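You operate a simulated robot arm through the tools that you are given. There is no shell and no other tool. Be economical: measure what you need, move in short steps, check, and stop when the job is done.

The job below is to be done with a simulated two-armed robot. You get a single attempt, and the scene is never put back.

Task
Take the binder clip and leave it on top of the yellow sponge on the top of the grey workbench. Open the upper drawer of the low cabinet, take the small green cap and leave it in the inside of the upper drawer of the low cabinet and shut the drawer again. Close the right door of the low cabinet. Stack the green jar labelled "A" from the top of the grey workbench on top of the green jar marked "D". Count the brass nuts on the top of the low cabinet, then put as many of the small bottles from the top of the low cabinet on the black mat on the workbench. Pull the cards drawer open. Do these in any order. Set down upright: small bottle.
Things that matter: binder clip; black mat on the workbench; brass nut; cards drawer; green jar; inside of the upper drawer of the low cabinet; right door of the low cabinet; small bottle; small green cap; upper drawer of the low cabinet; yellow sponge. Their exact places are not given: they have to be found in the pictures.

The check looks at the end state, three seconds after you hand in, the way a careful person would. Anything else that was tipped, shoved, dropped, spilled or broken makes it a failure. Lids that push on must go on centred and level and be pressed home; caps that screw on are set level and turned clockwise until they are tight.

Robot
Two 7-joint arms with fingered hands on one trunk, on a base that drives. Base frame: it is fixed to the floor where the robot stands at the start and does not move with it; the origin is under the middle of the robot, x ahead of it, y to its left, z up; the surface under the hand at the start is at about z = 0.85. Lengths are in m, angles in degrees, forces in N, time in s.
The left shoulder is at the start at [0.07, 0.166, 1.193], the right one opposite. With the tool pointing down near the work surface each hand reaches from about 0.1 to 0.96 m from the robot's upright axis, wherever it stands, measured 20 degrees to its own side. Places, roughly: binder clip (4x2x2 cm) [0.7, 0.2, 0.9]; black mat on the workbench [0.5, -0.7, 0.9]; brass nut (3x3x2 cm) [1.3, -0.5, 0.6]; cards drawer [-1.1, 0.2, 0.7]; green jar [0.75, 0.25, 1]; inside of the upper drawer of the low cabinet [1.2, -0.3, 0.3]; right door of the low cabinet [1.5, 0.5, 0.3]; small bottle [1.25, -0.25, 0.75]; small green cap (4x4x3 cm) [0.6, 0.1, 0.9]; upper drawer of the low cabinet [1.3, -0.3, 0.4]; yellow sponge (9x5x4 cm) [0.8, -0.3, 0.9]. Payload 4.1 kg a hand.
The tool frame of a hand sits at the grasp point between the pads (the TCP): z along the fingers, y along the line on which they close. The tips reach 0.032 m beyond it. Largest opening 0.108 m; the body of the gripper starts 0.038 m behind the TCP. The gripper is a hand of 4 fingers: y runs from the thumb to the fingers, the wrist lies at [-0.016, -0.108, -0.186] in the tool frame, and closing takes about 1.5 s.
Orientation is that of the tool frame in the base frame, as a unit quaternion [w, x, y, z]. With the fingers straight down and the wrist toward the robot, the tool's x, y and z point along [0, 1, 0], [1, 0, 0] and [0, 0, -1] of the base frame.

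Tools
- The arms move only by the tool arm_command. It takes "left_series", "right_series" or both (then of equal length, played together; a hand with none holds still); each is a list of rows, each a list of 2 entries, a list of its own where there are three numbers: the shift along the base's x, y, z in m, then the turn, a rotation vector about the base's x, y, z in degrees. In form: [[[dx, dy, dz], [rx, ry, rz]], ...]. A call has 1 to 10 rows; each row is the pose to reach, as a shift and turn from the pose commanded when the call began. "left_grip" and "right_grip" are, for a hand that has rows, the finger opening in m, from 0 to 0.108, set as the call begins (left out, the last holds). Each row takes 0.2 s and may step no farther than 0.05 m and 8.6 degrees from the row before; otherwise, or with a gripper value out of range, the whole call is refused. Where a pose cannot be reached the arm comes as near as it can. A force on the tool above 40 N (or 10 N above the force at the start of the call, whichever is more), or a blocked arm, ends the call early, and 0.2 s more pass. Each finger travels about 0.045 m/s and halts on what it meets, pressing with about 31 N; the grip force reading is that of the motor and also rises with nothing between the fingers. The clock runs only during rows and for 0.2 s after the last one: add rows that repeat a pose to give the fingers time. The reply holds the time, the measured pose of the TCP, the force on the tool along the base axes, the opening and the grip force, in the units named above and with some noise, with the torque about the TCP (base axes, N m) and any sound that the robot's microphone picked up.
- Cameras (640 x 400 px; columns grow to the right, rows downward): "scene" is now at [0.0825, 0.0631, 1.3927]; the picture's right is [0.89, -0.46, -0.00], its down [-0.38, -0.73, -0.57] and it looks along [0.26, 0.50, -0.82] (base axes); focal length 214 px, centre (320, 200). "left" rides on the left gripper at [-0.064, -0.092, -0.132] in its tool frame; the picture's right is [-0.80, -0.28, 0.53], its down [0.55, -0.71, 0.45] and it looks along [0.25, 0.65, 0.72] (tool axes); focal length 247 px, centre (320, 200). "right" rides on the right gripper at [0.064, -0.093, -0.132] in its tool frame; the picture's right is [-0.80, 0.28, -0.53], its down [-0.55, -0.71, 0.45] and it looks along [-0.25, 0.65, 0.72] (tool axes); focal length 247 px, centre (320, 200).
- camera(camera): a new picture of that camera. The clock stands still meanwhile.
- slide_trunk(by): slides the trunk up (or, below 0, down) by that many m; the arms and the scene camera ride with it, the base frame stays. It gives what a move gives, with no picture.
- roll_base(legs): drives the robot by 1 to 6 legs, each [ahead, left, turn to the left] in m, m and degrees, along the robot's own axes; the way and the turn of a leg run together, so that a leg with both is an arc; at most 1.5 m and 180 degrees a leg. The arms and the cameras ride along, it lands a little off, and it stops where it bumps. It gives what a move gives.
- curl_fingers(index, middle, ring, thumb_bend, hand): sets how far each is bent, from 0 (flat) to 100 (curled in); at 30 the hand is open as for a grip, at 70 the pads meet at the TCP. One left out holds its place. A second passes; each finger stops where it meets its share of the squeeze, and holds until it gets a number again. A gripper value or a shape takes the hand back. It gives what a move gives, with no picture; readings hold the bend of each and the force on the fingers (four entries, about 0 where the hand has none), thumb and palm.
- grasp_type(shape, hand): the hand has 4 fingers and takes this shape, open, in about a second: jaw (thumb against the fingers, like two jaws); tri (thumb and two fingers); tip (a fingertip pinch); poke (one finger out to press); point (the index stretched); flat (the hand flat); cup (the hand cupped); fist (a fist). The gripper value then closes the fingers along that shape, each until it touches; the sizes above hold for jaw. It gives what a move gives, with no picture.
- aim_head(pan, tilt): turns the head with the scene camera to pan (to the left, within 86 degrees either way) and tilt (down, from -29 to 69), counted from straight ahead of the robot. It gives what a move gives.
- locate(camera, pixels): there is no depth. For up to 12 entries [column, row, z] of the newest picture of that camera ("zoom" is the newest enlarged one), the place [x, y] in the base frame at which the ray of that pixel passes the height z, good to about 0.003 m. The clock stands still meanwhile.
- inspect(camera, box): a new picture of the part [left, top, right, bottom] of that camera's present view, enlarged. The clock stands still meanwhile.
- close_job(): hands the job in; it is judged then, once.

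Work in short steps. Measure before you move; look again where a grasp or a placing could have gone wrong, and mend it. You have 138 turns and 160 pictures in all, those below and enlarged ones among them. Open the grippers and draw the arms clear of the work before you hand the job in, unless the task says otherwise.

The tools are called after "Request:" as a command line: name --argument value ..., lists and objects as JSON in quotes. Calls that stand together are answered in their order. arm_command: Moves the arms, as the interface text tells. Its arguments: {"type":"object","properties":{"left_series":{"type":"array","items":{"type":"array"}},"left_grip":{"type":"number"},"right_series":{"type":"array","items":{"type":"array"}},"right_grip":{"type":"number"}},"required":[]} The other tools are called the same way: slide_trunk (by) slides the trunk up or down; grasp_type (shape, hand) gives the hand a shape; curl_fingers (index, middle, ring, thumb_bend, hand) moves the fingers one by one; roll_base (legs) drives the base; aim_head (pan, tilt) turns the head that bears the scene camera; camera (camera) takes a picture; locate (camera, pixels) gives the place at which the rays of pixels pass given heights; inspect (camera, box) takes an enlarged picture of a part of a camera's view; close_job () hands the job in.

At the start:

```text
t: 0.0
left_tcp_pos: [0.548, 0.3903, 1.1073]
left_tool_rot: [0.0, 0.707, 0.707, 0.0]
left_ft_force: [-1.0, 0.0, -0.3]
left_ft_torque: [0.02, -0.01, 0.01]
left_finger_gap: 0.1076
left_grip_force: 0.0
left_shape: jaw
left_bend: [30.0, 30.0, 30.0, 30.0]
left_finger forces: [0.0, 0.0, 0.0, 0.1, 0.0, 0.1]
right_tcp_pos: [0.6905, -0.1035, 1.2008]
right_tool_rot: [0.0, 0.708, 0.707, 0.0]
right_ft_force: [-0.6, 0.2, 0.0]
right_ft_torque: [0.03, -0.04, 0.03]
right_finger_gap: 0.1076
right_grip_force: 0.0
right_shape: jaw
right_bend: [30.0, 30.0, 30.0, 30.0]
right_finger forces: [0.0, 0.0, 0.1, 0.0, 0.1, 0.0]
trunk travel left (down, up): [-0.7, 0.24]
robot x, y, heading: [0.0026, 0.0011, -0.0]
head pan, tilt: [62.9, 55.5]
```

scene: 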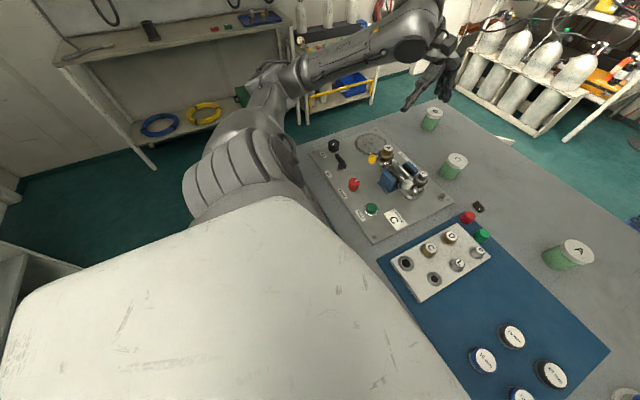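
right: 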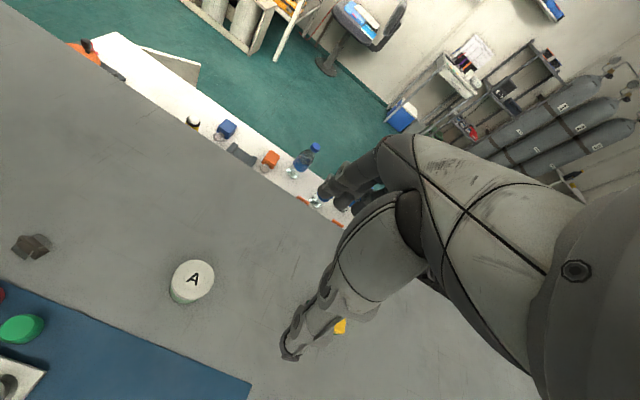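
left: 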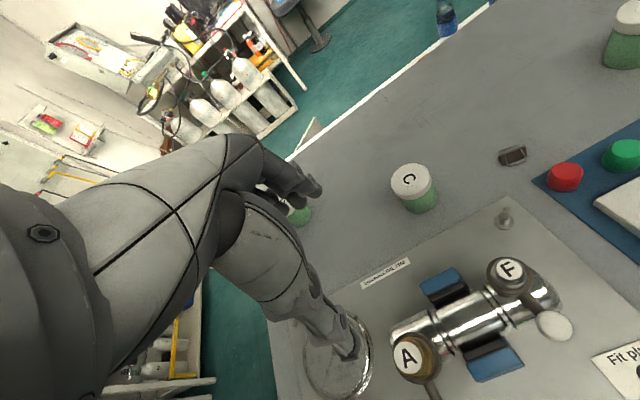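

The first pictures show the workbench with jars A and C, a dark clip and a green cap. I turn the head to look straight ahead for the rest of the scene.

Request:
aim_head --pan 0 --tilt 45

Request:
camera --camera "scene"

```text
t: 1.3
left_tcp_pos: [0.5491, 0.3908, 1.1083]
left_tool_rot: [-0.001, 0.707, 0.707, 0.0]
left_ft_force: [0.2, 0.2, -0.8]
left_ft_torque: [0.0, 0.01, 0.02]
left_finger_gap: 0.1074
left_grip_force: 0.1
left_shape: jaw
left_bend: [30.0, 30.0, 30.0, 30.0]
left_finger forces: [0.0, 0.1, 0.0, 0.0, 0.0, 0.1]
right_tcp_pos: [0.6898, -0.1037, 1.2007]
right_tool_rot: [0.0, 0.708, 0.707, 0.0]
right_ft_force: [0.8, 0.8, 0.5]
right_ft_torque: [-0.02, -0.01, 0.02]
right_finger_gap: 0.1077
right_grip_force: 0.1
right_shape: jaw
right_bend: [30.0, 30.0, 30.0, 30.0]
right_finger forces: [0.0, 0.0, 0.0, 0.0, 0.0, 0.0]
trunk travel left (down, up): [-0.7, 0.24]
robot x, y, heading: [0.0001, 0.0005, -0.1]
head pan, tilt: [0.0, 45.0]
```

```text
156 pictures are left
```

scene: 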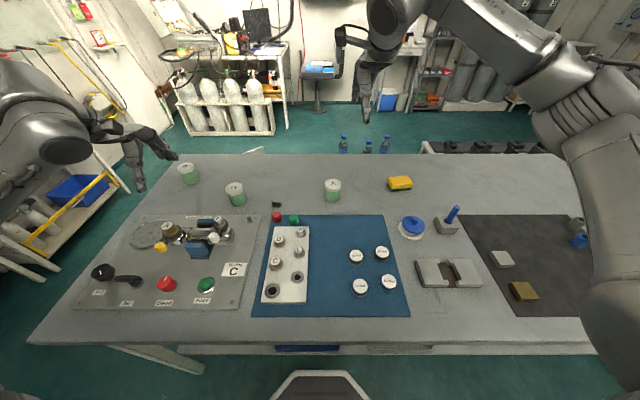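

Clip near (276,204), cap (294,219), sponge (400,183). I enlarge parts to see details.

Request:
inspect --camera "scene" --box '[140, 120, 460, 320]'

Request:
inspect --camera "scene" --box '[320, 120, 640, 320]'

Request:
locate --camera "scene" --pixels '[[276, 204, 0.86], [294, 219, 0.87], [400, 183, 0.88], [333, 182, 0.94], [235, 187, 0.94], [188, 166, 0.94], [460, 216, 0.855], [420, 154, 0.855], [165, 154, 0.85], [560, 154, 0.85], [28, 340, 0.85], [344, 136, 0.75]]'

```text
2.00 times, centred on (300, 220) of scene
```

zoom: 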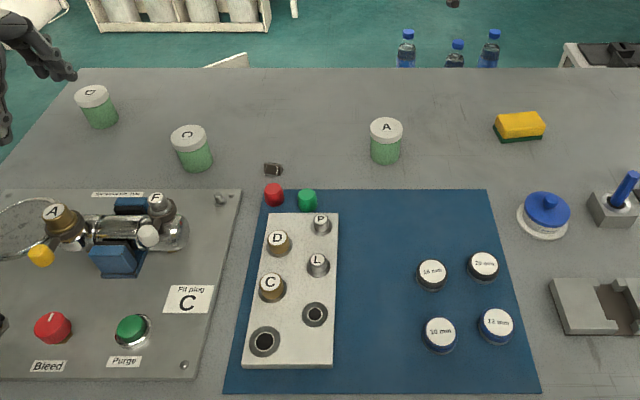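

```text
2.00 times, centred on (480, 220) of scene
```

zoom: 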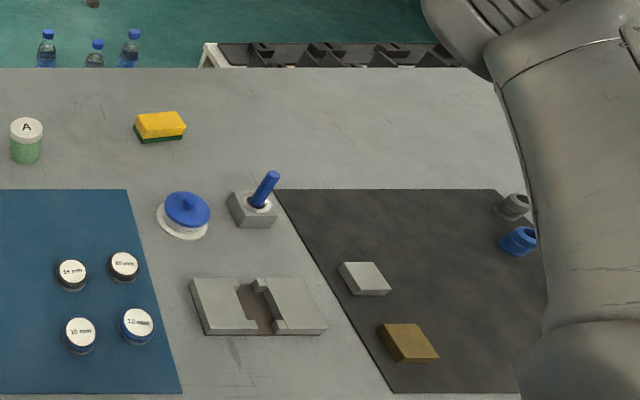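

```text
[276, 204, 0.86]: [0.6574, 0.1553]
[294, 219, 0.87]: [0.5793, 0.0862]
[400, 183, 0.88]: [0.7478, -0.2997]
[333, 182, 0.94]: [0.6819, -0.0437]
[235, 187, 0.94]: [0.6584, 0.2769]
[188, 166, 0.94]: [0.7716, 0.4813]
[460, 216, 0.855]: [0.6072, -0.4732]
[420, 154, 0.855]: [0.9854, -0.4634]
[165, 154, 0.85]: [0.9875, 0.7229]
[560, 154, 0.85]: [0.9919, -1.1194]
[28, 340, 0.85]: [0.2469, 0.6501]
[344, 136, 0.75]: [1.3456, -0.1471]
```

I enlarge the jar labels and the clip to read them.

Request:
inspect --camera "scene" --box '[160, 150, 260, 212]'

Request:
inspect --camera "scene" --box '[260, 180, 324, 230]'

Request:
inspect --camera "right" --box '[60, 20, 380, 220]'

```text
6.40 times, centred on (210, 181) of scene
```

zoom: 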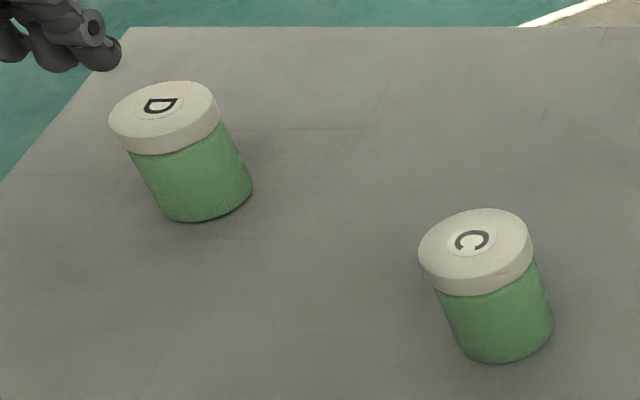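

```text
8.00 times, centred on (292, 205) of scene
```

zoom: 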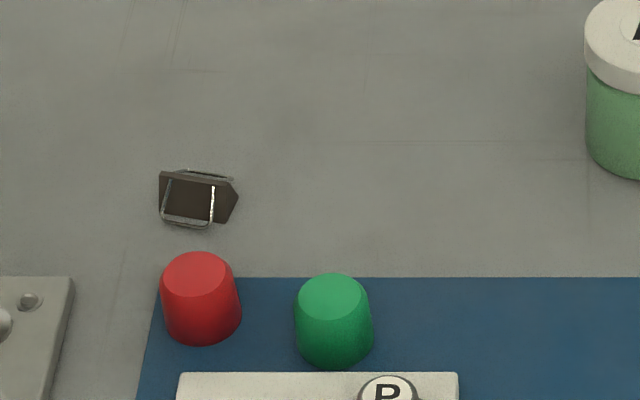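

```text
2.00 times, centred on (220, 120) of right
```

zoom: 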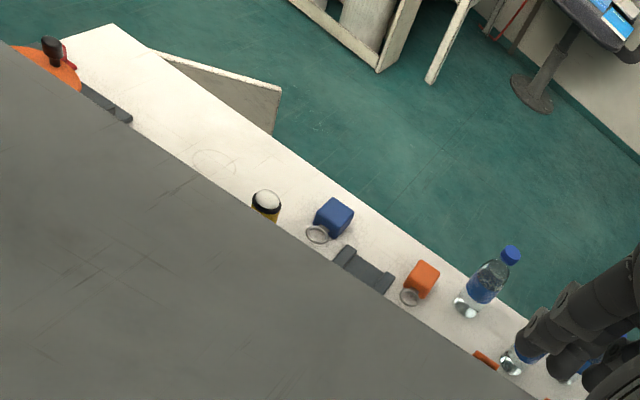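

Labels read D (left), C (middle), A (right). I move the right hand above the clip and look with its camera.

Request:
arm_command --right_series '[[[-0.01, 0.045, -0.02], [0, 0, 0]], [[-0.02, 0.09, -0.04], [0, 0, 0]], [[-0.03, 0.135, -0.07], [0, 0, 0]], [[-0.035, 0.175, -0.1], [0, 0, 0]], [[-0.035, 0.215, -0.12], [0, 0, 0]], [[-0.035, 0.258, -0.13], [0, 0, 0]], [[-0.035, 0.258, -0.15], [0, 0, 0]], [[-0.035, 0.258, -0.15], [0, 0, 0]]]' --right_grip 0.07

Request:
camera --camera "right"

Request:
camera --camera "scene"

```text
refused: row 1 steps farther than a row can; nothing moved
```

```text
150 pictures are left
```

right: 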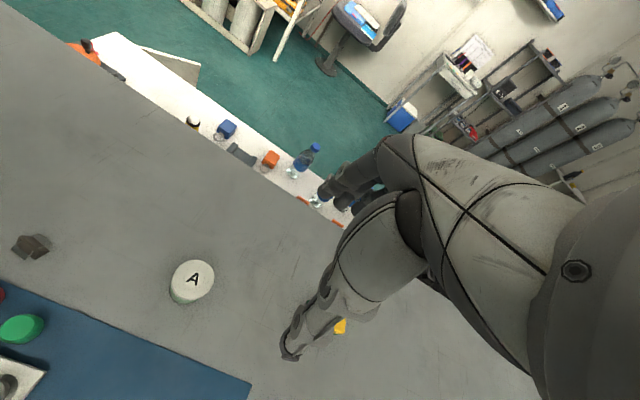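

```text
149 pictures are left
```

scene: 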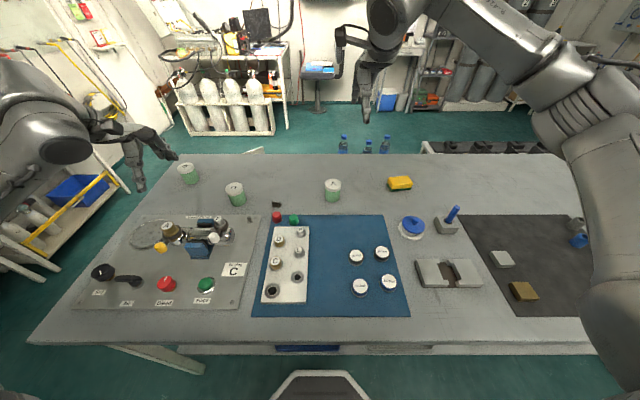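

The step was 0.0503 m, just over the limit; I resend with smaller steps.

Request:
arm_command --right_series '[[[0, 0.04, -0.01], [0, 0, 0]], [[-0.01, 0.08, -0.03], [0, 0, 0]], [[-0.02, 0.12, -0.05], [0, 0, 0]], [[-0.03, 0.16, -0.07], [0, 0, 0]], [[-0.035, 0.2, -0.09], [0, 0, 0]], [[-0.035, 0.24, -0.11], [0, 0, 0]], [[-0.035, 0.258, -0.13], [0, 0, 0]], [[-0.035, 0.258, -0.15], [0, 0, 0]], [[-0.035, 0.258, -0.15], [0, 0, 0]]]' --right_grip 0.07

Request:
camera --camera "right"

```text
t: 3.3
left_tcp_pos: [0.5475, 0.3921, 1.1093]
left_tool_rot: [0.0, 0.707, 0.707, -0.001]
left_ft_force: [-0.1, -0.1, -0.2]
left_ft_torque: [-0.01, 0.0, -0.02]
left_finger_gap: 0.1076
left_grip_force: 0.0
left_shape: jaw
left_bend: [30.0, 30.0, 30.0, 30.0]
left_finger forces: [0.0, 0.1, 0.1, 0.1, 0.0, 0.1]
right_tcp_pos: [0.6539, 0.1543, 1.0509]
right_tool_rot: [0.0, 0.707, 0.707, 0.0]
right_ft_force: [-0.3, -0.3, -0.5]
right_ft_torque: [-0.02, 0.02, -0.01]
right_finger_gap: 0.0705
right_grip_force: 0.1
right_shape: jaw
right_bend: [27.0, 39.0, 36.0, 64.0]
right_finger forces: [0.0, 0.0, 0.0, 0.0, 0.1, 0.1]
trunk travel left (down, up): [-0.7, 0.24]
robot x, y, heading: [0.0009, -0.0015, 0.1]
head pan, tilt: [0.0, 45.0]
```

```text
148 pictures are left
```

right: 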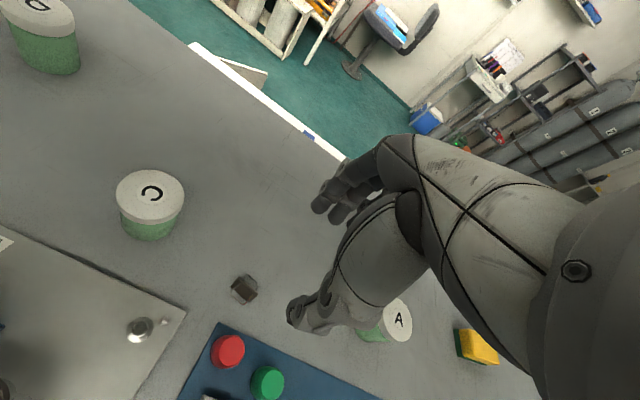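

Clip at (244,288). I locate its ends and zoom in.

Request:
locate --camera "right" --pixels '[[244, 288, 0.86], [236, 291, 0.86], [252, 286, 0.86], [267, 383, 0.875], [227, 351, 0.875], [397, 320, 0.94], [150, 197, 0.94], [478, 347, 0.88], [35, 8, 0.94]]'

Request:
inspect --camera "right" --box '[196, 258, 292, 318]'

```text
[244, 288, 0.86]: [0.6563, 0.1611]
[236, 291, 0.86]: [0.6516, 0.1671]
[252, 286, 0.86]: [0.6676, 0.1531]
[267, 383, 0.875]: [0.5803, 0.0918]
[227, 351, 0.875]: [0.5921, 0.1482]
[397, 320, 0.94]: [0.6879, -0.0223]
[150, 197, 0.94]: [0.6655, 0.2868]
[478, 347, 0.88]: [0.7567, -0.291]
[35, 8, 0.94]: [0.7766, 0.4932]
```

```text
6.67 times, centred on (244, 288) of right
```

zoom: 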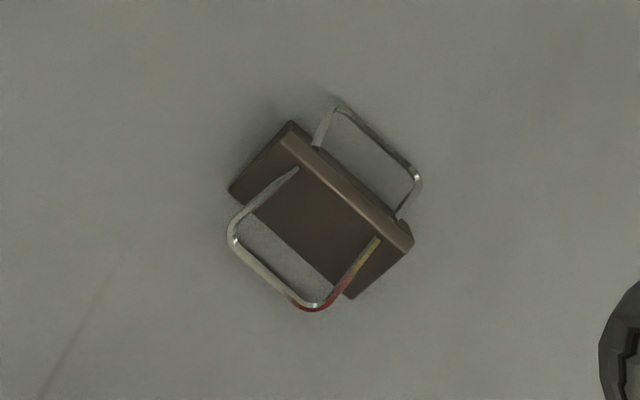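

Request:
locate --camera "zoom" --pixels '[[290, 122, 0.87], [412, 240, 0.87], [230, 190, 0.86], [350, 298, 0.86], [335, 106, 0.86], [420, 180, 0.86], [230, 238, 0.86], [312, 308, 0.86]]'

```text
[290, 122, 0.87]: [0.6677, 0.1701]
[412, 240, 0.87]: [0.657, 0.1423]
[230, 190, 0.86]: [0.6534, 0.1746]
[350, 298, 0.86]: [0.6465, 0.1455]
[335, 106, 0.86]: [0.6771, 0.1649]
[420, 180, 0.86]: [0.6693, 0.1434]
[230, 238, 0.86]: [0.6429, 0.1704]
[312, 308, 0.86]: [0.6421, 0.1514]
```

Clip centre ≈ (0.659,0.158), long axis about 20° off y. I turn the hand −20° and descend over it.

Request:
arm_command --right_series '[[[0, 0, -0.03], [0, 0, -8]], [[0.003, 0.002, -0.06], [0, 0, -16]], [[0.005, 0.003, -0.1], [0, 0, -20]], [[0.005, 0.003, -0.13], [0, 0, -20]], [[0.005, 0.003, -0.15], [0, 0, -20]], [[0.005, 0.003, -0.163], [0, 0, -20]], [[0.005, 0.003, -0.163], [0, 0, -20]]]' --right_grip 0.07

Request:
camera --camera "right"

```text
t: 4.9
left_tcp_pos: [0.5491, 0.3904, 1.1082]
left_tool_rot: [0.0, 0.707, 0.707, 0.0]
left_ft_force: [0.3, -0.6, -0.2]
left_ft_torque: [-0.01, -0.02, 0.01]
left_finger_gap: 0.1077
left_grip_force: 0.0
left_shape: jaw
left_bend: [30.0, 30.0, 30.0, 30.0]
left_finger forces: [0.0, 0.1, 0.0, 0.0, 0.0, 0.0]
right_tcp_pos: [0.6602, 0.1585, 0.8887]
right_tool_rot: [0.0, 0.819, 0.574, 0.0]
right_ft_force: [-0.4, -0.3, -0.1]
right_ft_torque: [0.0, 0.01, 0.02]
right_finger_gap: 0.0702
right_grip_force: 0.1
right_shape: jaw
right_bend: [27.0, 39.0, 36.0, 64.0]
right_finger forces: [0.1, 0.0, 0.0, 0.0, 0.0, 0.0]
trunk travel left (down, up): [-0.7, 0.24]
robot x, y, heading: [-0.0019, -0.0019, 0.1]
head pan, tilt: [0.0, 45.0]
```

```text
146 pictures are left
```

right: 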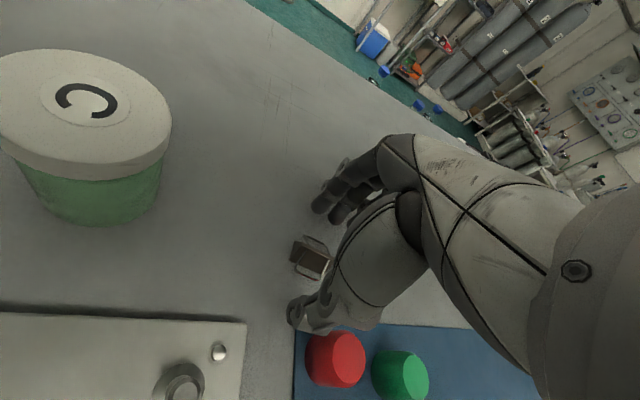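

The clip lies between thumb and fingers at (310,258). I close.

Request:
arm_command --right_series '[[[0, 0, 0], [0, 0, 0]], [[0, 0, 0], [0, 0, 0]], [[0, 0, 0], [0, 0, 0]], [[0, 0, 0], [0, 0, 0]], [[0, 0, 0], [0, 0, 0]], [[0, 0, 0], [0, 0, 0]], [[0, 0, 0], [0, 0, 0]], [[0, 0, 0.0], [0, 0, 0]], [[0, 0, 0.02], [0, 0, 0]], [[0, 0, 0.05], [0, 0, 0]]]' --right_grip 0.0

Request:
camera --camera "right"

```text
t: 7.1
left_tcp_pos: [0.5473, 0.3908, 1.1081]
left_tool_rot: [0.001, 0.707, 0.707, 0.0]
left_ft_force: [-0.1, -1.0, 0.1]
left_ft_torque: [-0.01, -0.05, 0.0]
left_finger_gap: 0.1076
left_grip_force: 0.0
left_shape: jaw
left_bend: [30.0, 30.0, 30.0, 30.0]
left_finger forces: [0.0, 0.0, 0.0, 0.0, 0.0, 0.0]
right_tcp_pos: [0.6591, 0.1601, 0.9386]
right_tool_rot: [-0.001, 0.819, 0.574, 0.0]
right_ft_force: [0.1, 0.5, 1.0]
right_ft_torque: [0.02, -0.01, -0.01]
right_finger_gap: 0.0013
right_grip_force: 31.2
right_shape: jaw
right_bend: [70.0, 69.0, 70.0, 71.0]
right_finger forces: [15.2, 8.7, 0.0, 0.0, 22.9, 0.0]
trunk travel left (down, up): [-0.7, 0.24]
robot x, y, heading: [0.0028, 0.0038, 0.1]
head pan, tilt: [0.0, 45.0]
```

```text
145 pictures are left
```

right: 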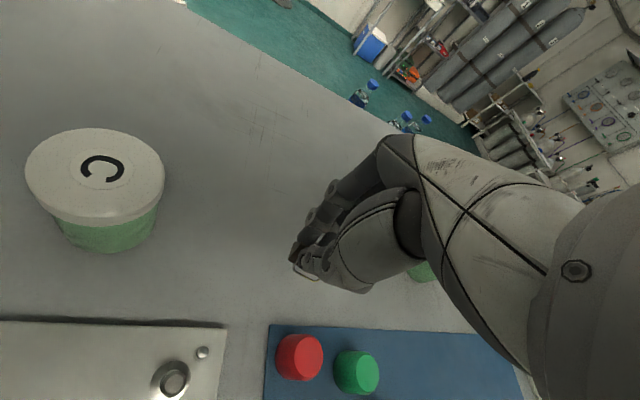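

The gap reads 0.0013 and some wire shows near (300,270); I zoom.

Request:
inspect --camera "right" --box '[256, 200, 384, 300]'

Request:
inspect --camera "scene" --box '[210, 120, 370, 220]'

```text
4.00 times, centred on (320, 250) of right
```

zoom: 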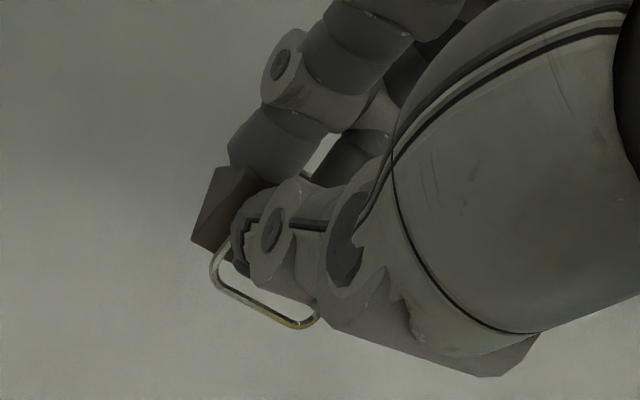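

```text
4.00 times, centred on (290, 170) of scene
```

zoom: 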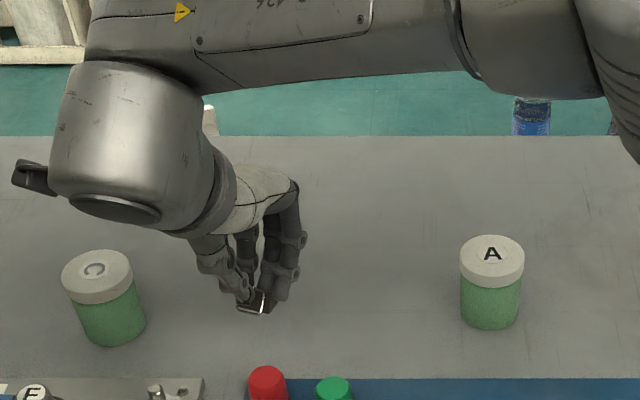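

The clip is held. I lift and carry it over toward the sponge at about (0.755,−0.295), passing over jar A high.

Request:
arm_command --right_series '[[[0, 0, 0.05], [0, 0, 0]], [[0, -0.01, 0.098], [0, 0, 0]], [[0, -0.05, 0.12], [0, 0, 0]], [[0.015, -0.095, 0.13], [0, 0, 0]], [[0.03, -0.14, 0.13], [0, 0, 0]], [[0.045, -0.186, 0.13], [0, 0, 0]], [[0.06, -0.232, 0.13], [0, 0, 0]], [[0.075, -0.278, 0.13], [0, 0, 0]], [[0.085, -0.325, 0.13], [0, 0, 0]], [[0.09, -0.37, 0.13], [0, 0, 0]]]'

Request:
arm_command --right_series '[[[0.003, -0.04, 0], [0, 0, 0]], [[0.005, -0.07, 0], [0, 0, 0]], [[0.005, -0.07, 0], [0, 0, 0]]]'

Request:
camera --camera "right"

Request:
inspect --camera "scene" --box '[320, 110, 480, 210]'

```text
t: 9.3
left_tcp_pos: [0.5484, 0.3886, 1.1094]
left_tool_rot: [0.0, 0.706, 0.708, 0.0]
left_ft_force: [-1.1, -0.2, 1.1]
left_ft_torque: [0.04, -0.01, 0.01]
left_finger_gap: 0.1074
left_grip_force: 0.0
left_shape: jaw
left_bend: [30.0, 30.0, 30.0, 30.0]
left_finger forces: [0.1, 0.1, 0.0, 0.0, 0.0, 0.1]
right_tcp_pos: [0.7497, -0.2147, 1.0685]
right_tool_rot: [-0.001, 0.818, 0.575, 0.0]
right_ft_force: [-1.3, -1.1, -0.1]
right_ft_torque: [0.03, -0.01, -0.03]
right_finger_gap: 0.0011
right_grip_force: 31.3
right_shape: jaw
right_bend: [70.0, 69.0, 70.0, 71.0]
right_finger forces: [15.3, 8.4, 0.0, 0.0, 22.4, 0.0]
trunk travel left (down, up): [-0.7, 0.24]
robot x, y, heading: [0.0014, -0.0007, -0.2]
head pan, tilt: [0.0, 45.0]
```

```text
t: 10.1
left_tcp_pos: [0.5493, 0.3918, 1.1075]
left_tool_rot: [0.0, 0.707, 0.707, -0.001]
left_ft_force: [0.0, 0.2, -0.4]
left_ft_torque: [-0.01, 0.01, -0.03]
left_finger_gap: 0.1074
left_grip_force: 0.0
left_shape: jaw
left_bend: [30.0, 30.0, 30.0, 30.0]
left_finger forces: [0.1, 0.1, 0.0, 0.0, 0.0, 0.0]
right_tcp_pos: [0.755, -0.2806, 1.0698]
right_tool_rot: [0.001, 0.818, 0.575, -0.001]
right_ft_force: [0.9, 0.2, -0.3]
right_ft_torque: [-0.06, -0.02, -0.02]
right_finger_gap: 0.001
right_grip_force: 30.9
right_shape: jaw
right_bend: [70.0, 69.0, 70.0, 71.0]
right_finger forces: [15.2, 8.3, 0.1, 0.0, 22.5, 0.0]
trunk travel left (down, up): [-0.7, 0.24]
robot x, y, heading: [0.0031, -0.0004, 0.1]
head pan, tilt: [0.0, 45.0]
```

```text
142 pictures are left
```

right: 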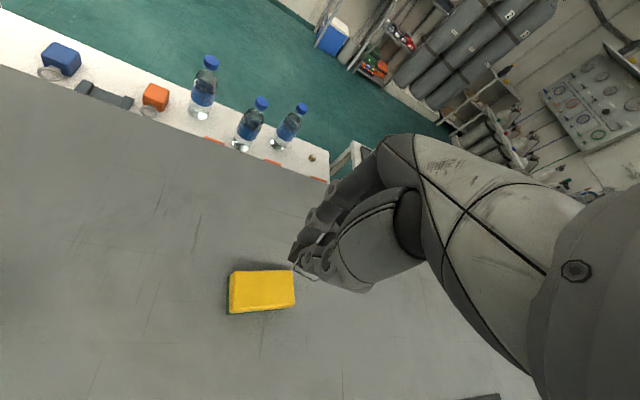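

```text
4.00 times, centred on (400, 160) of scene
```

zoom: 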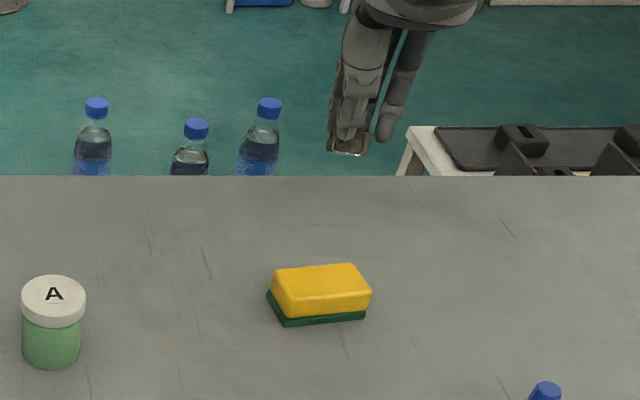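

I locate the sponge's top face corners in the right camera: (230,272),(293,268),(296,300),(229,306).

Request:
locate --camera "right" --pixels '[[231, 272, 0.885], [292, 269, 0.885], [295, 299, 0.885], [229, 306, 0.885], [262, 287, 0.885], [296, 268, 0.92]]'

Request:
inspect --camera "right" --box '[210, 220, 370, 320]'

```text
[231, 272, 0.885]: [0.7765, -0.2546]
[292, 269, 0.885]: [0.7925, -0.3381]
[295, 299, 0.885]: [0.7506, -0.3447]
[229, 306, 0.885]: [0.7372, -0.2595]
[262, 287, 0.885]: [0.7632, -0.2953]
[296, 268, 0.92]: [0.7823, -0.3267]
```

```text
4.00 times, centred on (290, 270) of right
```

zoom: 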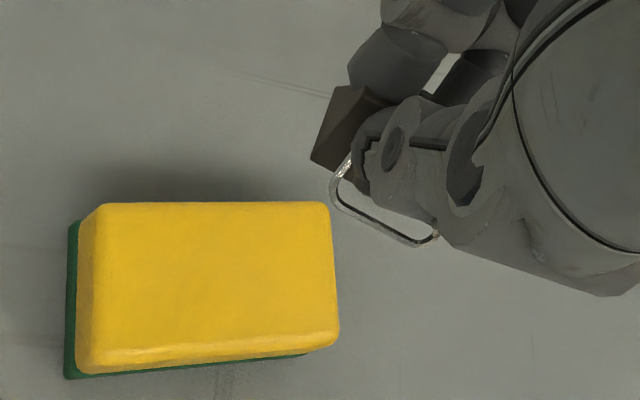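

Sponge centre ≈ (0.764,−0.299). I align, turn back 20° and lower to just above.

Request:
arm_command --right_series '[[[0.005, -0.01, -0.02], [0, 0, 8]], [[0.009, -0.018, -0.05], [0, 0, 16]], [[0.009, -0.018, -0.08], [0, 0, 22]], [[0.009, -0.018, -0.11], [0, 0, 22]], [[0.009, -0.018, -0.123], [0, 0, 22]], [[0.009, -0.018, -0.129], [0, 0, 22]], [[0.009, -0.018, -0.134], [0, 0, 22]]]'

Request:
inspect --camera "right" --box '[180, 190, 380, 315]'

Request:
inspect --camera "scene" --box '[340, 130, 460, 205]'

```text
t: 11.7
left_tcp_pos: [0.5481, 0.3906, 1.1076]
left_tool_rot: [0.0, 0.707, 0.707, 0.001]
left_ft_force: [0.2, -0.7, 0.0]
left_ft_torque: [0.01, 0.0, -0.01]
left_finger_gap: 0.1076
left_grip_force: 0.0
left_shape: jaw
left_bend: [30.0, 30.0, 30.0, 30.0]
left_finger forces: [0.0, 0.0, 0.0, 0.0, 0.0, 0.0]
right_tcp_pos: [0.7625, -0.2997, 0.9342]
right_tool_rot: [0.0, 0.695, 0.719, 0.001]
right_ft_force: [-0.3, 0.3, -0.7]
right_ft_torque: [-0.06, 0.0, 0.01]
right_finger_gap: 0.0012
right_grip_force: 30.7
right_shape: jaw
right_bend: [70.0, 69.0, 70.0, 71.0]
right_finger forces: [15.3, 8.4, 0.0, 0.1, 21.9, 0.0]
trunk travel left (down, up): [-0.7, 0.24]
robot x, y, heading: [-0.001, 0.0015, 0.2]
head pan, tilt: [0.0, 45.0]
```

```text
3.20 times, centred on (280, 252) of right
```

zoom: 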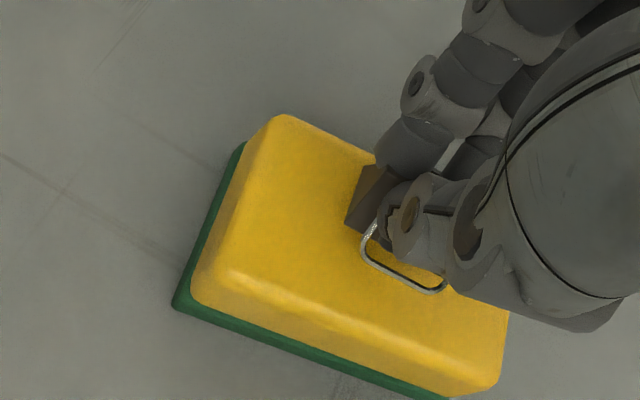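

```text
5.33 times, centred on (400, 168) of scene
```

zoom: 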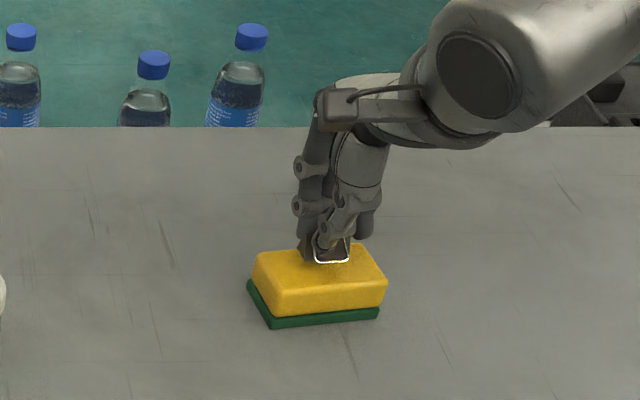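

No contact yet; I lower in 2–3 mm steps watching force.

Request:
arm_command --right_series '[[[0, 0, -0.003], [0, 0, 0]], [[0, 0, -0.005], [0, 0, 0]], [[0, 0, -0.005], [0, 0, 0]]]'

Request:
arm_command --right_series '[[[0, 0, -0.002], [0, 0, 0]], [[0, 0, -0.003], [0, 0, 0]], [[0, 0, -0.003], [0, 0, 0]]]'

Request:
inspect --camera "scene" --box '[370, 150, 430, 188]'

```text
t: 12.5
left_tcp_pos: [0.5488, 0.3908, 1.1088]
left_tool_rot: [0.0, 0.707, 0.707, 0.0]
left_ft_force: [0.1, 0.4, 0.2]
left_ft_torque: [-0.01, 0.01, 0.01]
left_finger_gap: 0.1073
left_grip_force: 0.0
left_shape: jaw
left_bend: [30.0, 30.0, 30.0, 30.0]
left_finger forces: [0.1, 0.1, 0.0, 0.1, 0.0, 0.0]
right_tcp_pos: [0.7631, -0.2994, 0.9287]
right_tool_rot: [0.0, 0.695, 0.719, 0.001]
right_ft_force: [-0.2, 0.0, 0.0]
right_ft_torque: [0.0, 0.01, 0.03]
right_finger_gap: 0.0012
right_grip_force: 31.3
right_shape: jaw
right_bend: [70.0, 69.0, 70.0, 71.0]
right_finger forces: [15.2, 8.2, 0.1, 0.1, 22.0, 0.0]
trunk travel left (down, up): [-0.7, 0.24]
robot x, y, heading: [0.0016, 0.0004, -0.0]
head pan, tilt: [0.0, 45.0]
```

```text
t: 13.3
left_tcp_pos: [0.5492, 0.3908, 1.1086]
left_tool_rot: [0.0, 0.706, 0.708, 0.001]
left_ft_force: [-0.5, 0.6, 0.0]
left_ft_torque: [0.0, -0.02, -0.03]
left_finger_gap: 0.1077
left_grip_force: 0.0
left_shape: jaw
left_bend: [30.0, 30.0, 30.0, 30.0]
left_finger forces: [0.0, 0.0, 0.1, 0.1, 0.0, 0.0]
right_tcp_pos: [0.7639, -0.3004, 0.9278]
right_tool_rot: [0.0, 0.695, 0.719, -0.001]
right_ft_force: [0.3, -0.2, -1.3]
right_ft_torque: [0.02, 0.03, 0.03]
right_finger_gap: 0.0011
right_grip_force: 30.6
right_shape: jaw
right_bend: [70.0, 69.0, 70.0, 71.0]
right_finger forces: [15.3, 8.4, 0.0, 0.1, 21.9, 0.0]
trunk travel left (down, up): [-0.7, 0.24]
robot x, y, heading: [0.0001, 0.0022, 0.1]
head pan, tilt: [0.0, 45.0]
```

```text
10.53 times, centred on (400, 169) of scene
```

zoom: 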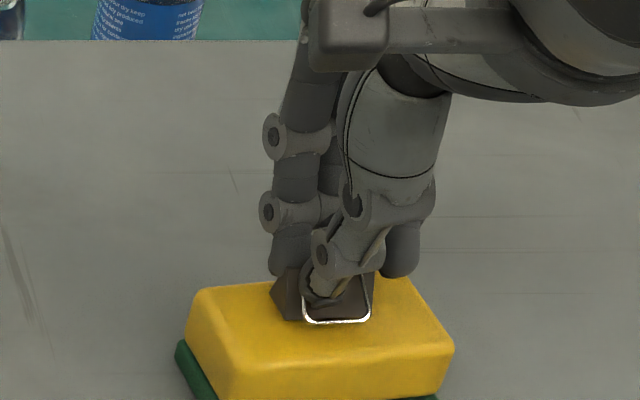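

Still about no contact force; I lower 2 mm at a time a bit further.

Request:
arm_command --right_series '[[[0, 0, -0.002], [0, 0, 0]], [[0, 0, -0.004], [0, 0, 0]], [[0, 0, -0.004], [0, 0, 0]]]'

Request:
inspect --camera "right" --box '[230, 210, 350, 285]'

```text
t: 14.1
left_tcp_pos: [0.5465, 0.3907, 1.1089]
left_tool_rot: [0.001, 0.707, 0.707, 0.001]
left_ft_force: [-0.2, 0.1, 0.7]
left_ft_torque: [0.01, -0.01, 0.02]
left_finger_gap: 0.1076
left_grip_force: 0.1
left_shape: jaw
left_bend: [30.0, 30.0, 30.0, 30.0]
left_finger forces: [0.1, 0.0, 0.0, 0.1, 0.0, 0.0]
right_tcp_pos: [0.7633, -0.3003, 0.9259]
right_tool_rot: [0.001, 0.695, 0.719, 0.001]
right_ft_force: [0.7, -1.4, 14.7]
right_ft_torque: [-0.04, -0.17, 0.0]
right_finger_gap: 0.0015
right_grip_force: 30.8
right_shape: jaw
right_bend: [70.0, 68.0, 70.0, 71.0]
right_finger forces: [17.4, 13.9, 0.1, 0.1, 27.1, 0.1]
trunk travel left (down, up): [-0.7, 0.24]
robot x, y, heading: [-0.0018, -0.0011, 0.1]
head pan, tilt: [0.0, 45.0]
```

```text
5.33 times, centred on (290, 248) of right
```

zoom: 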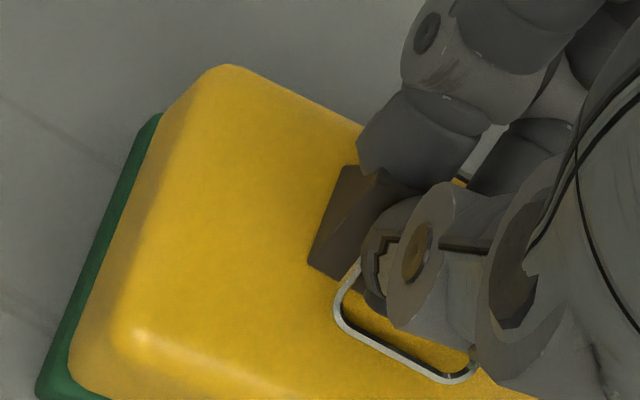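

Contact at 14.7 N. I back off 1.5 mm to near-zero load, open slowly, then lift.

Request:
arm_command --right_series '[[[0, 0, 0.002], [0, 0, 0]], [[0, 0, 0.002], [0, 0, 0]], [[0, 0, 0.002], [0, 0, 0]], [[0, 0, 0.002], [0, 0, 0]], [[0, 0, 0.002], [0, 0, 0]], [[0, 0, 0.002], [0, 0, 0]], [[0, 0, 0.003], [0, 0, 0]]]' --right_grip 0.06

Request:
inspect --camera "right" --box '[230, 210, 350, 285]'

```text
t: 15.7
left_tcp_pos: [0.5477, 0.3906, 1.1077]
left_tool_rot: [0.0, 0.708, 0.707, 0.001]
left_ft_force: [0.0, 1.0, -0.1]
left_ft_torque: [0.0, 0.03, 0.01]
left_finger_gap: 0.1074
left_grip_force: 0.0
left_shape: jaw
left_bend: [30.0, 30.0, 30.0, 30.0]
left_finger forces: [0.1, 0.0, 0.1, 0.0, 0.1, 0.0]
right_tcp_pos: [0.7649, -0.2987, 0.9251]
right_tool_rot: [0.001, 0.694, 0.72, 0.0]
right_ft_force: [-0.1, -0.5, -0.2]
right_ft_torque: [0.03, 0.03, -0.02]
right_finger_gap: 0.0595
right_grip_force: 0.0
right_shape: jaw
right_bend: [74.0, 43.0, 40.0, 69.0]
right_finger forces: [0.0, 0.0, 0.0, 0.1, 0.0, 0.0]
trunk travel left (down, up): [-0.7, 0.24]
robot x, y, heading: [-0.0016, -0.0018, 0.1]
head pan, tilt: [0.0, 45.0]
```

```text
5.33 times, centred on (290, 248) of right
```

zoom: 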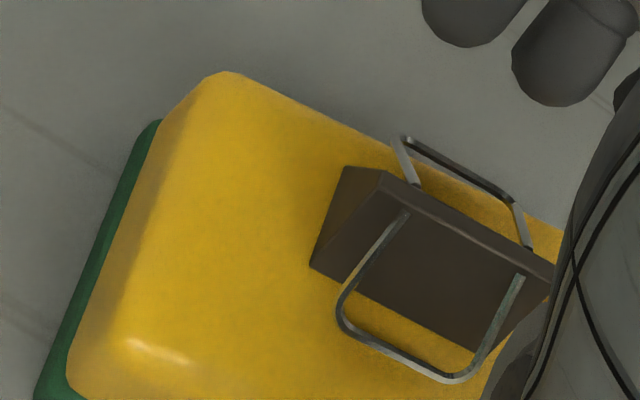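

Clip rests on the sponge. I raise the right hand and move it aside to the right, and bring the left hand toward jar A.

Request:
arm_command --right_series '[[[0, 0, 0.04], [0, 0, 0]], [[0, 0, 0.085], [0, 0, 0]], [[0, -0.01, 0.13], [0, 0, 0]], [[0, -0.03, 0.17], [0, 0, 0]], [[0, -0.06, 0.2], [0, 0, 0]], [[-0.03, -0.09, 0.2], [0, 0, 0]], [[-0.06, -0.12, 0.2], [0, 0, 0]], [[-0.09, -0.14, 0.2], [0, 0, 0]], [[-0.12, -0.15, 0.2], [0, 0, 0]], [[-0.12, -0.15, 0.2], [0, 0, 0]]]' --right_grip 0.108 --left_series '[[[0, 0, 0.02], [0, 0, 0]], [[0.01, -0.04, 0.02], [0, 0, 0]], [[0.025, -0.085, 0.02], [0, 0, 0]], [[0.04, -0.13, 0.02], [0, 0, 0]], [[0.055, -0.175, 0.02], [0, 0, 0]], [[0.07, -0.22, 0.02], [0, 0, 0]], [[0.085, -0.265, 0.02], [0, 0, 0]], [[0.1, -0.31, 0.02], [0, 0, 0]], [[0.115, -0.355, 0.02], [0, 0, 0]], [[0.13, -0.4, 0.02], [0, 0, 0]]]'

Request:
camera --camera "left"

Request:
camera --camera "scene"

```text
t: 17.9
left_tcp_pos: [0.6783, -0.0115, 1.1252]
left_tool_rot: [-0.002, 0.707, 0.707, 0.0]
left_ft_force: [-0.2, -0.4, -0.2]
left_ft_torque: [0.0, 0.02, -0.01]
left_finger_gap: 0.1075
left_grip_force: 0.0
left_shape: jaw
left_bend: [30.0, 30.0, 30.0, 30.0]
left_finger forces: [0.0, 0.0, 0.1, 0.1, 0.0, 0.1]
right_tcp_pos: [0.6433, -0.4514, 1.1233]
right_tool_rot: [-0.001, 0.695, 0.719, 0.0]
right_ft_force: [0.0, -0.4, -0.6]
right_ft_torque: [0.01, 0.03, 0.04]
right_finger_gap: 0.1075
right_grip_force: 0.1
right_shape: jaw
right_bend: [30.0, 30.0, 30.0, 30.0]
right_finger forces: [0.0, 0.0, 0.1, 0.0, 0.0, 0.1]
trunk travel left (down, up): [-0.7, 0.24]
robot x, y, heading: [-0.0012, 0.0001, -0.1]
head pan, tilt: [0.0, 45.0]
```

```text
134 pictures are left
```

left: 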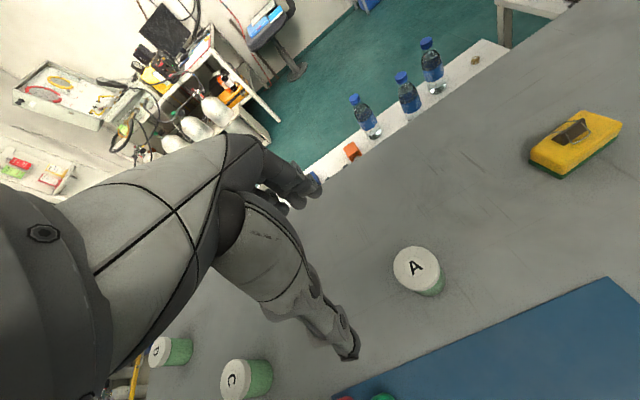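

```text
133 pictures are left
```

scene: 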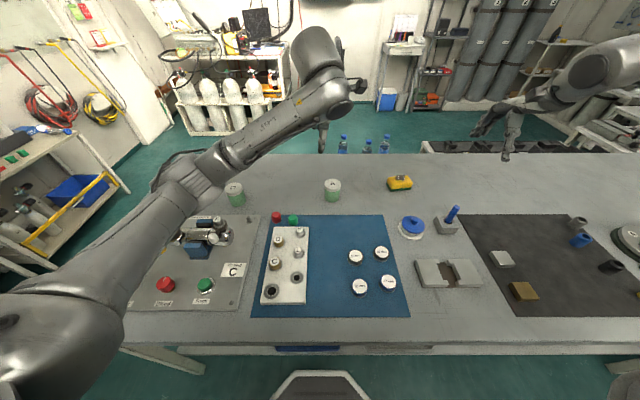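

Triangulate jar A's lid: left pixel (416,266), scene (333,184); also D and C lids.

Request:
locate --camera "left" --pixels '[[416, 266, 0.92], [416, 266, 0.96], [393, 262, 0.94], [440, 270, 0.94], [428, 294, 0.85], [160, 351, 0.94], [237, 380, 0.94]]'

Request:
locate --camera "scene" --pixels '[[333, 183, 0.92], [333, 183, 0.96], [333, 202, 0.85], [325, 185, 0.94], [341.5, 185, 0.94]]'

Request:
inspect --camera "left" --box '[370, 230, 466, 310]'

```text
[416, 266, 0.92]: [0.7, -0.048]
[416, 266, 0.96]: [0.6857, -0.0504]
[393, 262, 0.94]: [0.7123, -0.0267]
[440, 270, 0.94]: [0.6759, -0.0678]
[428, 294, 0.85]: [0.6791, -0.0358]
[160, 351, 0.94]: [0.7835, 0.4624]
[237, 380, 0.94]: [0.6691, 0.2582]
```

```text
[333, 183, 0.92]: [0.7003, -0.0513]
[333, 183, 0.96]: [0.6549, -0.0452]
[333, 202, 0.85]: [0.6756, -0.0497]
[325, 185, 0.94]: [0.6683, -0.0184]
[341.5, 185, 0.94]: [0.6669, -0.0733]
```

```text
5.00 times, centred on (418, 270) of left
```

zoom: 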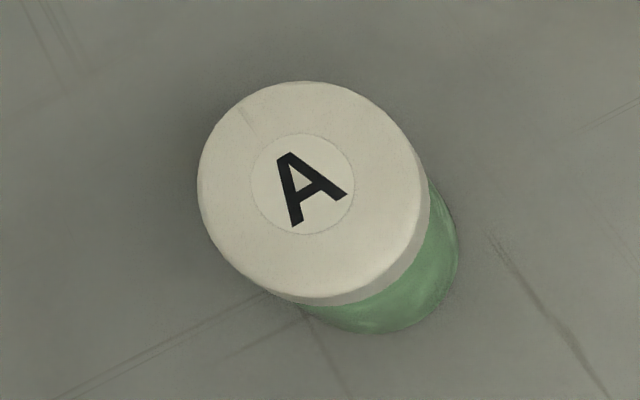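

Lid top z≈0.92 at (0.699,−0.049). I lower the left hand around A with an intermediate check.

Request:
arm_command --left_series '[[[0.01, -0.02, -0.03], [0, 0, 0]], [[0.022, -0.037, -0.06], [0, 0, 0]], [[0.022, -0.037, -0.1], [0, 0, 0]], [[0.022, -0.037, -0.135], [0, 0, 0]], [[0.022, -0.037, -0.135], [0, 0, 0]]]'

Request:
camera --camera "left"

```text
t: 19.1
left_tcp_pos: [0.6981, -0.0473, 0.9916]
left_tool_rot: [0.0, 0.708, 0.707, 0.0]
left_ft_force: [0.6, -0.3, -0.3]
left_ft_torque: [-0.02, 0.01, -0.03]
left_finger_gap: 0.1077
left_grip_force: 0.1
left_shape: jaw
left_bend: [30.0, 30.0, 30.0, 30.0]
left_finger forces: [0.0, 0.0, 0.1, 0.1, 0.0, 0.0]
right_tcp_pos: [0.6424, -0.45, 1.126]
right_tool_rot: [0.001, 0.695, 0.719, 0.0]
right_ft_force: [-0.9, -0.1, 0.3]
right_ft_torque: [0.0, 0.0, 0.01]
right_finger_gap: 0.1075
right_grip_force: 0.1
right_shape: jaw
right_bend: [30.0, 30.0, 30.0, 30.0]
right_finger forces: [0.0, 0.1, 0.0, 0.1, 0.1, 0.0]
trunk travel left (down, up): [-0.7, 0.24]
robot x, y, heading: [-0.0001, 0.0011, -0.2]
head pan, tilt: [0.0, 45.0]
```

```text
131 pictures are left
```

left: 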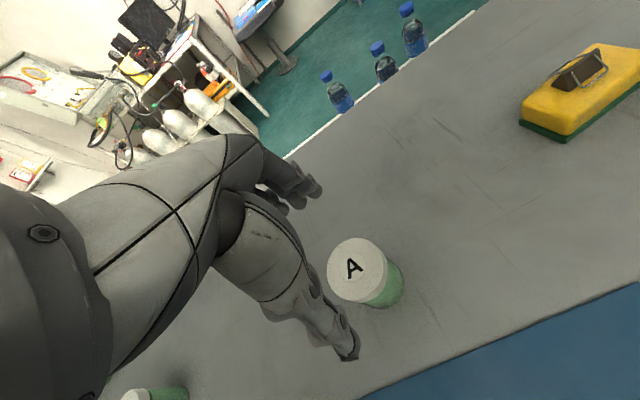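

Request:
locate --camera "left" --pixels '[[357, 268, 0.92], [328, 267, 0.92], [387, 272, 0.92], [357, 268, 0.93]]'

```text
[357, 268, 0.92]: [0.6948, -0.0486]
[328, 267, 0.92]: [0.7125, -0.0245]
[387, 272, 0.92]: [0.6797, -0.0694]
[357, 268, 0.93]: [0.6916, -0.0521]
```

A's centre ≈ (0.695,−0.048). I lower to z≈0.898 and close.

Request:
arm_command --left_series '[[[-0.003, -0.001, -0.04], [0, 0, 0]], [[-0.003, -0.001, -0.075], [0, 0, 0]], [[-0.003, -0.001, -0.094], [0, 0, 0]], [[-0.003, -0.001, -0.094], [0, 0, 0]]]'

Request:
arm_command --left_series '[[[0, 0, 0], [0, 0, 0]], [[0, 0, 0], [0, 0, 0]], [[0, 0, 0], [0, 0, 0]], [[0, 0, 0], [0, 0, 0]], [[0, 0, 0], [0, 0, 0]], [[0, 0, 0], [0, 0, 0]], [[0, 0, 0], [0, 0, 0]], [[0, 0, 0], [0, 0, 0]]]' --left_grip 0.03

Request:
camera --camera "left"

```text
t: 20.1
left_tcp_pos: [0.6947, -0.0491, 0.8974]
left_tool_rot: [0.001, 0.707, 0.707, -0.001]
left_ft_force: [-0.9, -1.3, -0.5]
left_ft_torque: [0.01, 0.03, 0.0]
left_finger_gap: 0.1081
left_grip_force: 0.1
left_shape: jaw
left_bend: [30.0, 30.0, 30.0, 30.0]
left_finger forces: [0.0, 0.1, 0.0, 0.0, 0.1, 0.0]
right_tcp_pos: [0.6432, -0.4501, 1.1252]
right_tool_rot: [0.0, 0.695, 0.719, 0.0]
right_ft_force: [-0.8, -0.1, -0.9]
right_ft_torque: [0.0, 0.03, 0.01]
right_finger_gap: 0.1076
right_grip_force: 0.0
right_shape: jaw
right_bend: [30.0, 30.0, 30.0, 30.0]
right_finger forces: [0.0, 0.0, 0.0, 0.1, 0.0, 0.1]
trunk travel left (down, up): [-0.7, 0.24]
robot x, y, heading: [0.0002, 0.0036, -0.2]
head pan, tilt: [0.0, 45.0]
```

```text
t: 21.9
left_tcp_pos: [0.6946, -0.0493, 0.8979]
left_tool_rot: [0.0, 0.707, 0.707, 0.0]
left_ft_force: [-0.2, -0.9, 0.2]
left_ft_torque: [0.01, -0.01, 0.0]
left_finger_gap: 0.0461
left_grip_force: 30.3
left_shape: jaw
left_bend: [74.0, 47.0, 51.0, 73.0]
left_finger forces: [16.3, 9.6, 0.1, 0.1, 26.8, 0.0]
right_tcp_pos: [0.6432, -0.4492, 1.1263]
right_tool_rot: [0.0, 0.694, 0.72, 0.0]
right_ft_force: [0.4, -0.1, -0.4]
right_ft_torque: [-0.02, 0.03, 0.03]
right_finger_gap: 0.1077
right_grip_force: 0.0
right_shape: jaw
right_bend: [30.0, 30.0, 30.0, 30.0]
right_finger forces: [0.0, 0.0, 0.0, 0.0, 0.0, 0.1]
trunk travel left (down, up): [-0.7, 0.24]
robot x, y, heading: [-0.0024, -0.0037, -0.1]
head pan, tilt: [0.0, 45.0]
```

```text
130 pictures are left
```

left: 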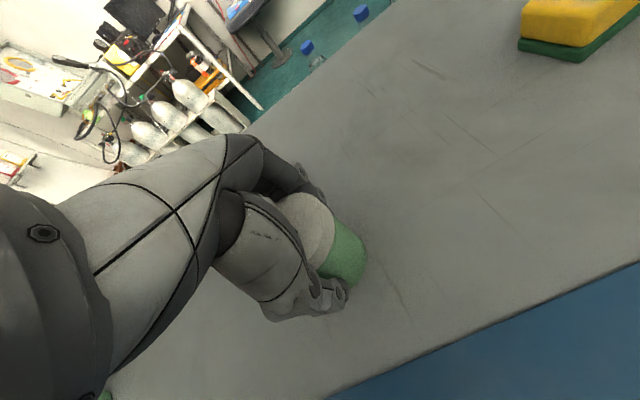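

The jar is gripped (gap 0.046). I lift it 0.16 m and carry it left.

Request:
arm_command --left_series '[[[0, 0, 0.02], [0, 0, 0]], [[0, 0, 0.05], [0, 0, 0]], [[0, 0, 0.1], [0, 0, 0]], [[0.0, 0.02, 0.14], [0, 0, 0]], [[0.0, 0.06, 0.16], [0, 0, 0]], [[0.0, 0.105, 0.165], [0, 0, 0]], [[0.0, 0.15, 0.165], [0, 0, 0]], [[0.0, 0.195, 0.165], [0, 0, 0]], [[0.0, 0.24, 0.165], [0, 0, 0]], [[0.0, 0.285, 0.165], [0, 0, 0]]]'

Request:
camera --camera "left"

Request:
camera --camera "scene"

```text
t: 24.1
left_tcp_pos: [0.6973, 0.2372, 1.0624]
left_tool_rot: [0.001, 0.707, 0.707, 0.0]
left_ft_force: [0.0, 0.1, -1.3]
left_ft_torque: [-0.02, 0.01, 0.01]
left_finger_gap: 0.0465
left_grip_force: 31.0
left_shape: jaw
left_bend: [74.0, 47.0, 51.0, 73.0]
left_finger forces: [16.3, 9.7, 0.1, 0.0, 26.5, 0.0]
right_tcp_pos: [0.6423, -0.4485, 1.1254]
right_tool_rot: [0.0, 0.695, 0.719, 0.001]
right_ft_force: [0.0, 0.8, 0.7]
right_ft_torque: [-0.03, 0.01, -0.01]
right_finger_gap: 0.1075
right_grip_force: 0.2
right_shape: jaw
right_bend: [30.0, 30.0, 30.0, 30.0]
right_finger forces: [0.1, 0.0, 0.0, 0.0, 0.1, 0.1]
trunk travel left (down, up): [-0.7, 0.24]
robot x, y, heading: [-0.0002, -0.0001, 0.1]
head pan, tilt: [0.0, 45.0]
```

```text
129 pictures are left
```

left: 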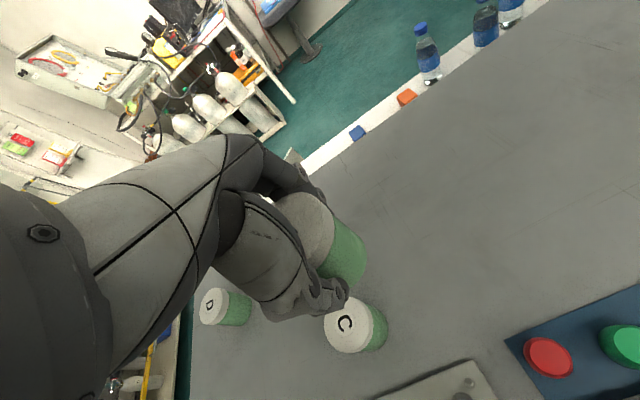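

```text
128 pictures are left
```

scene: 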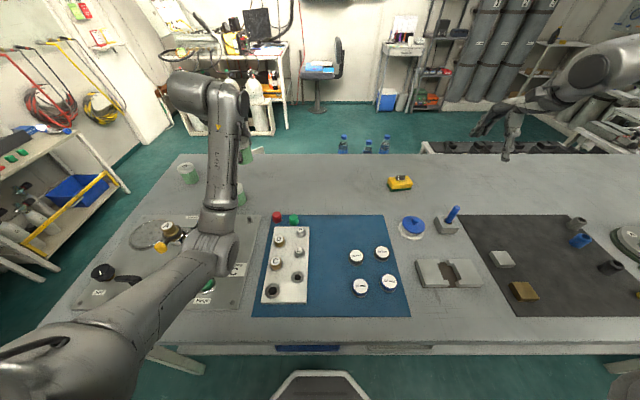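

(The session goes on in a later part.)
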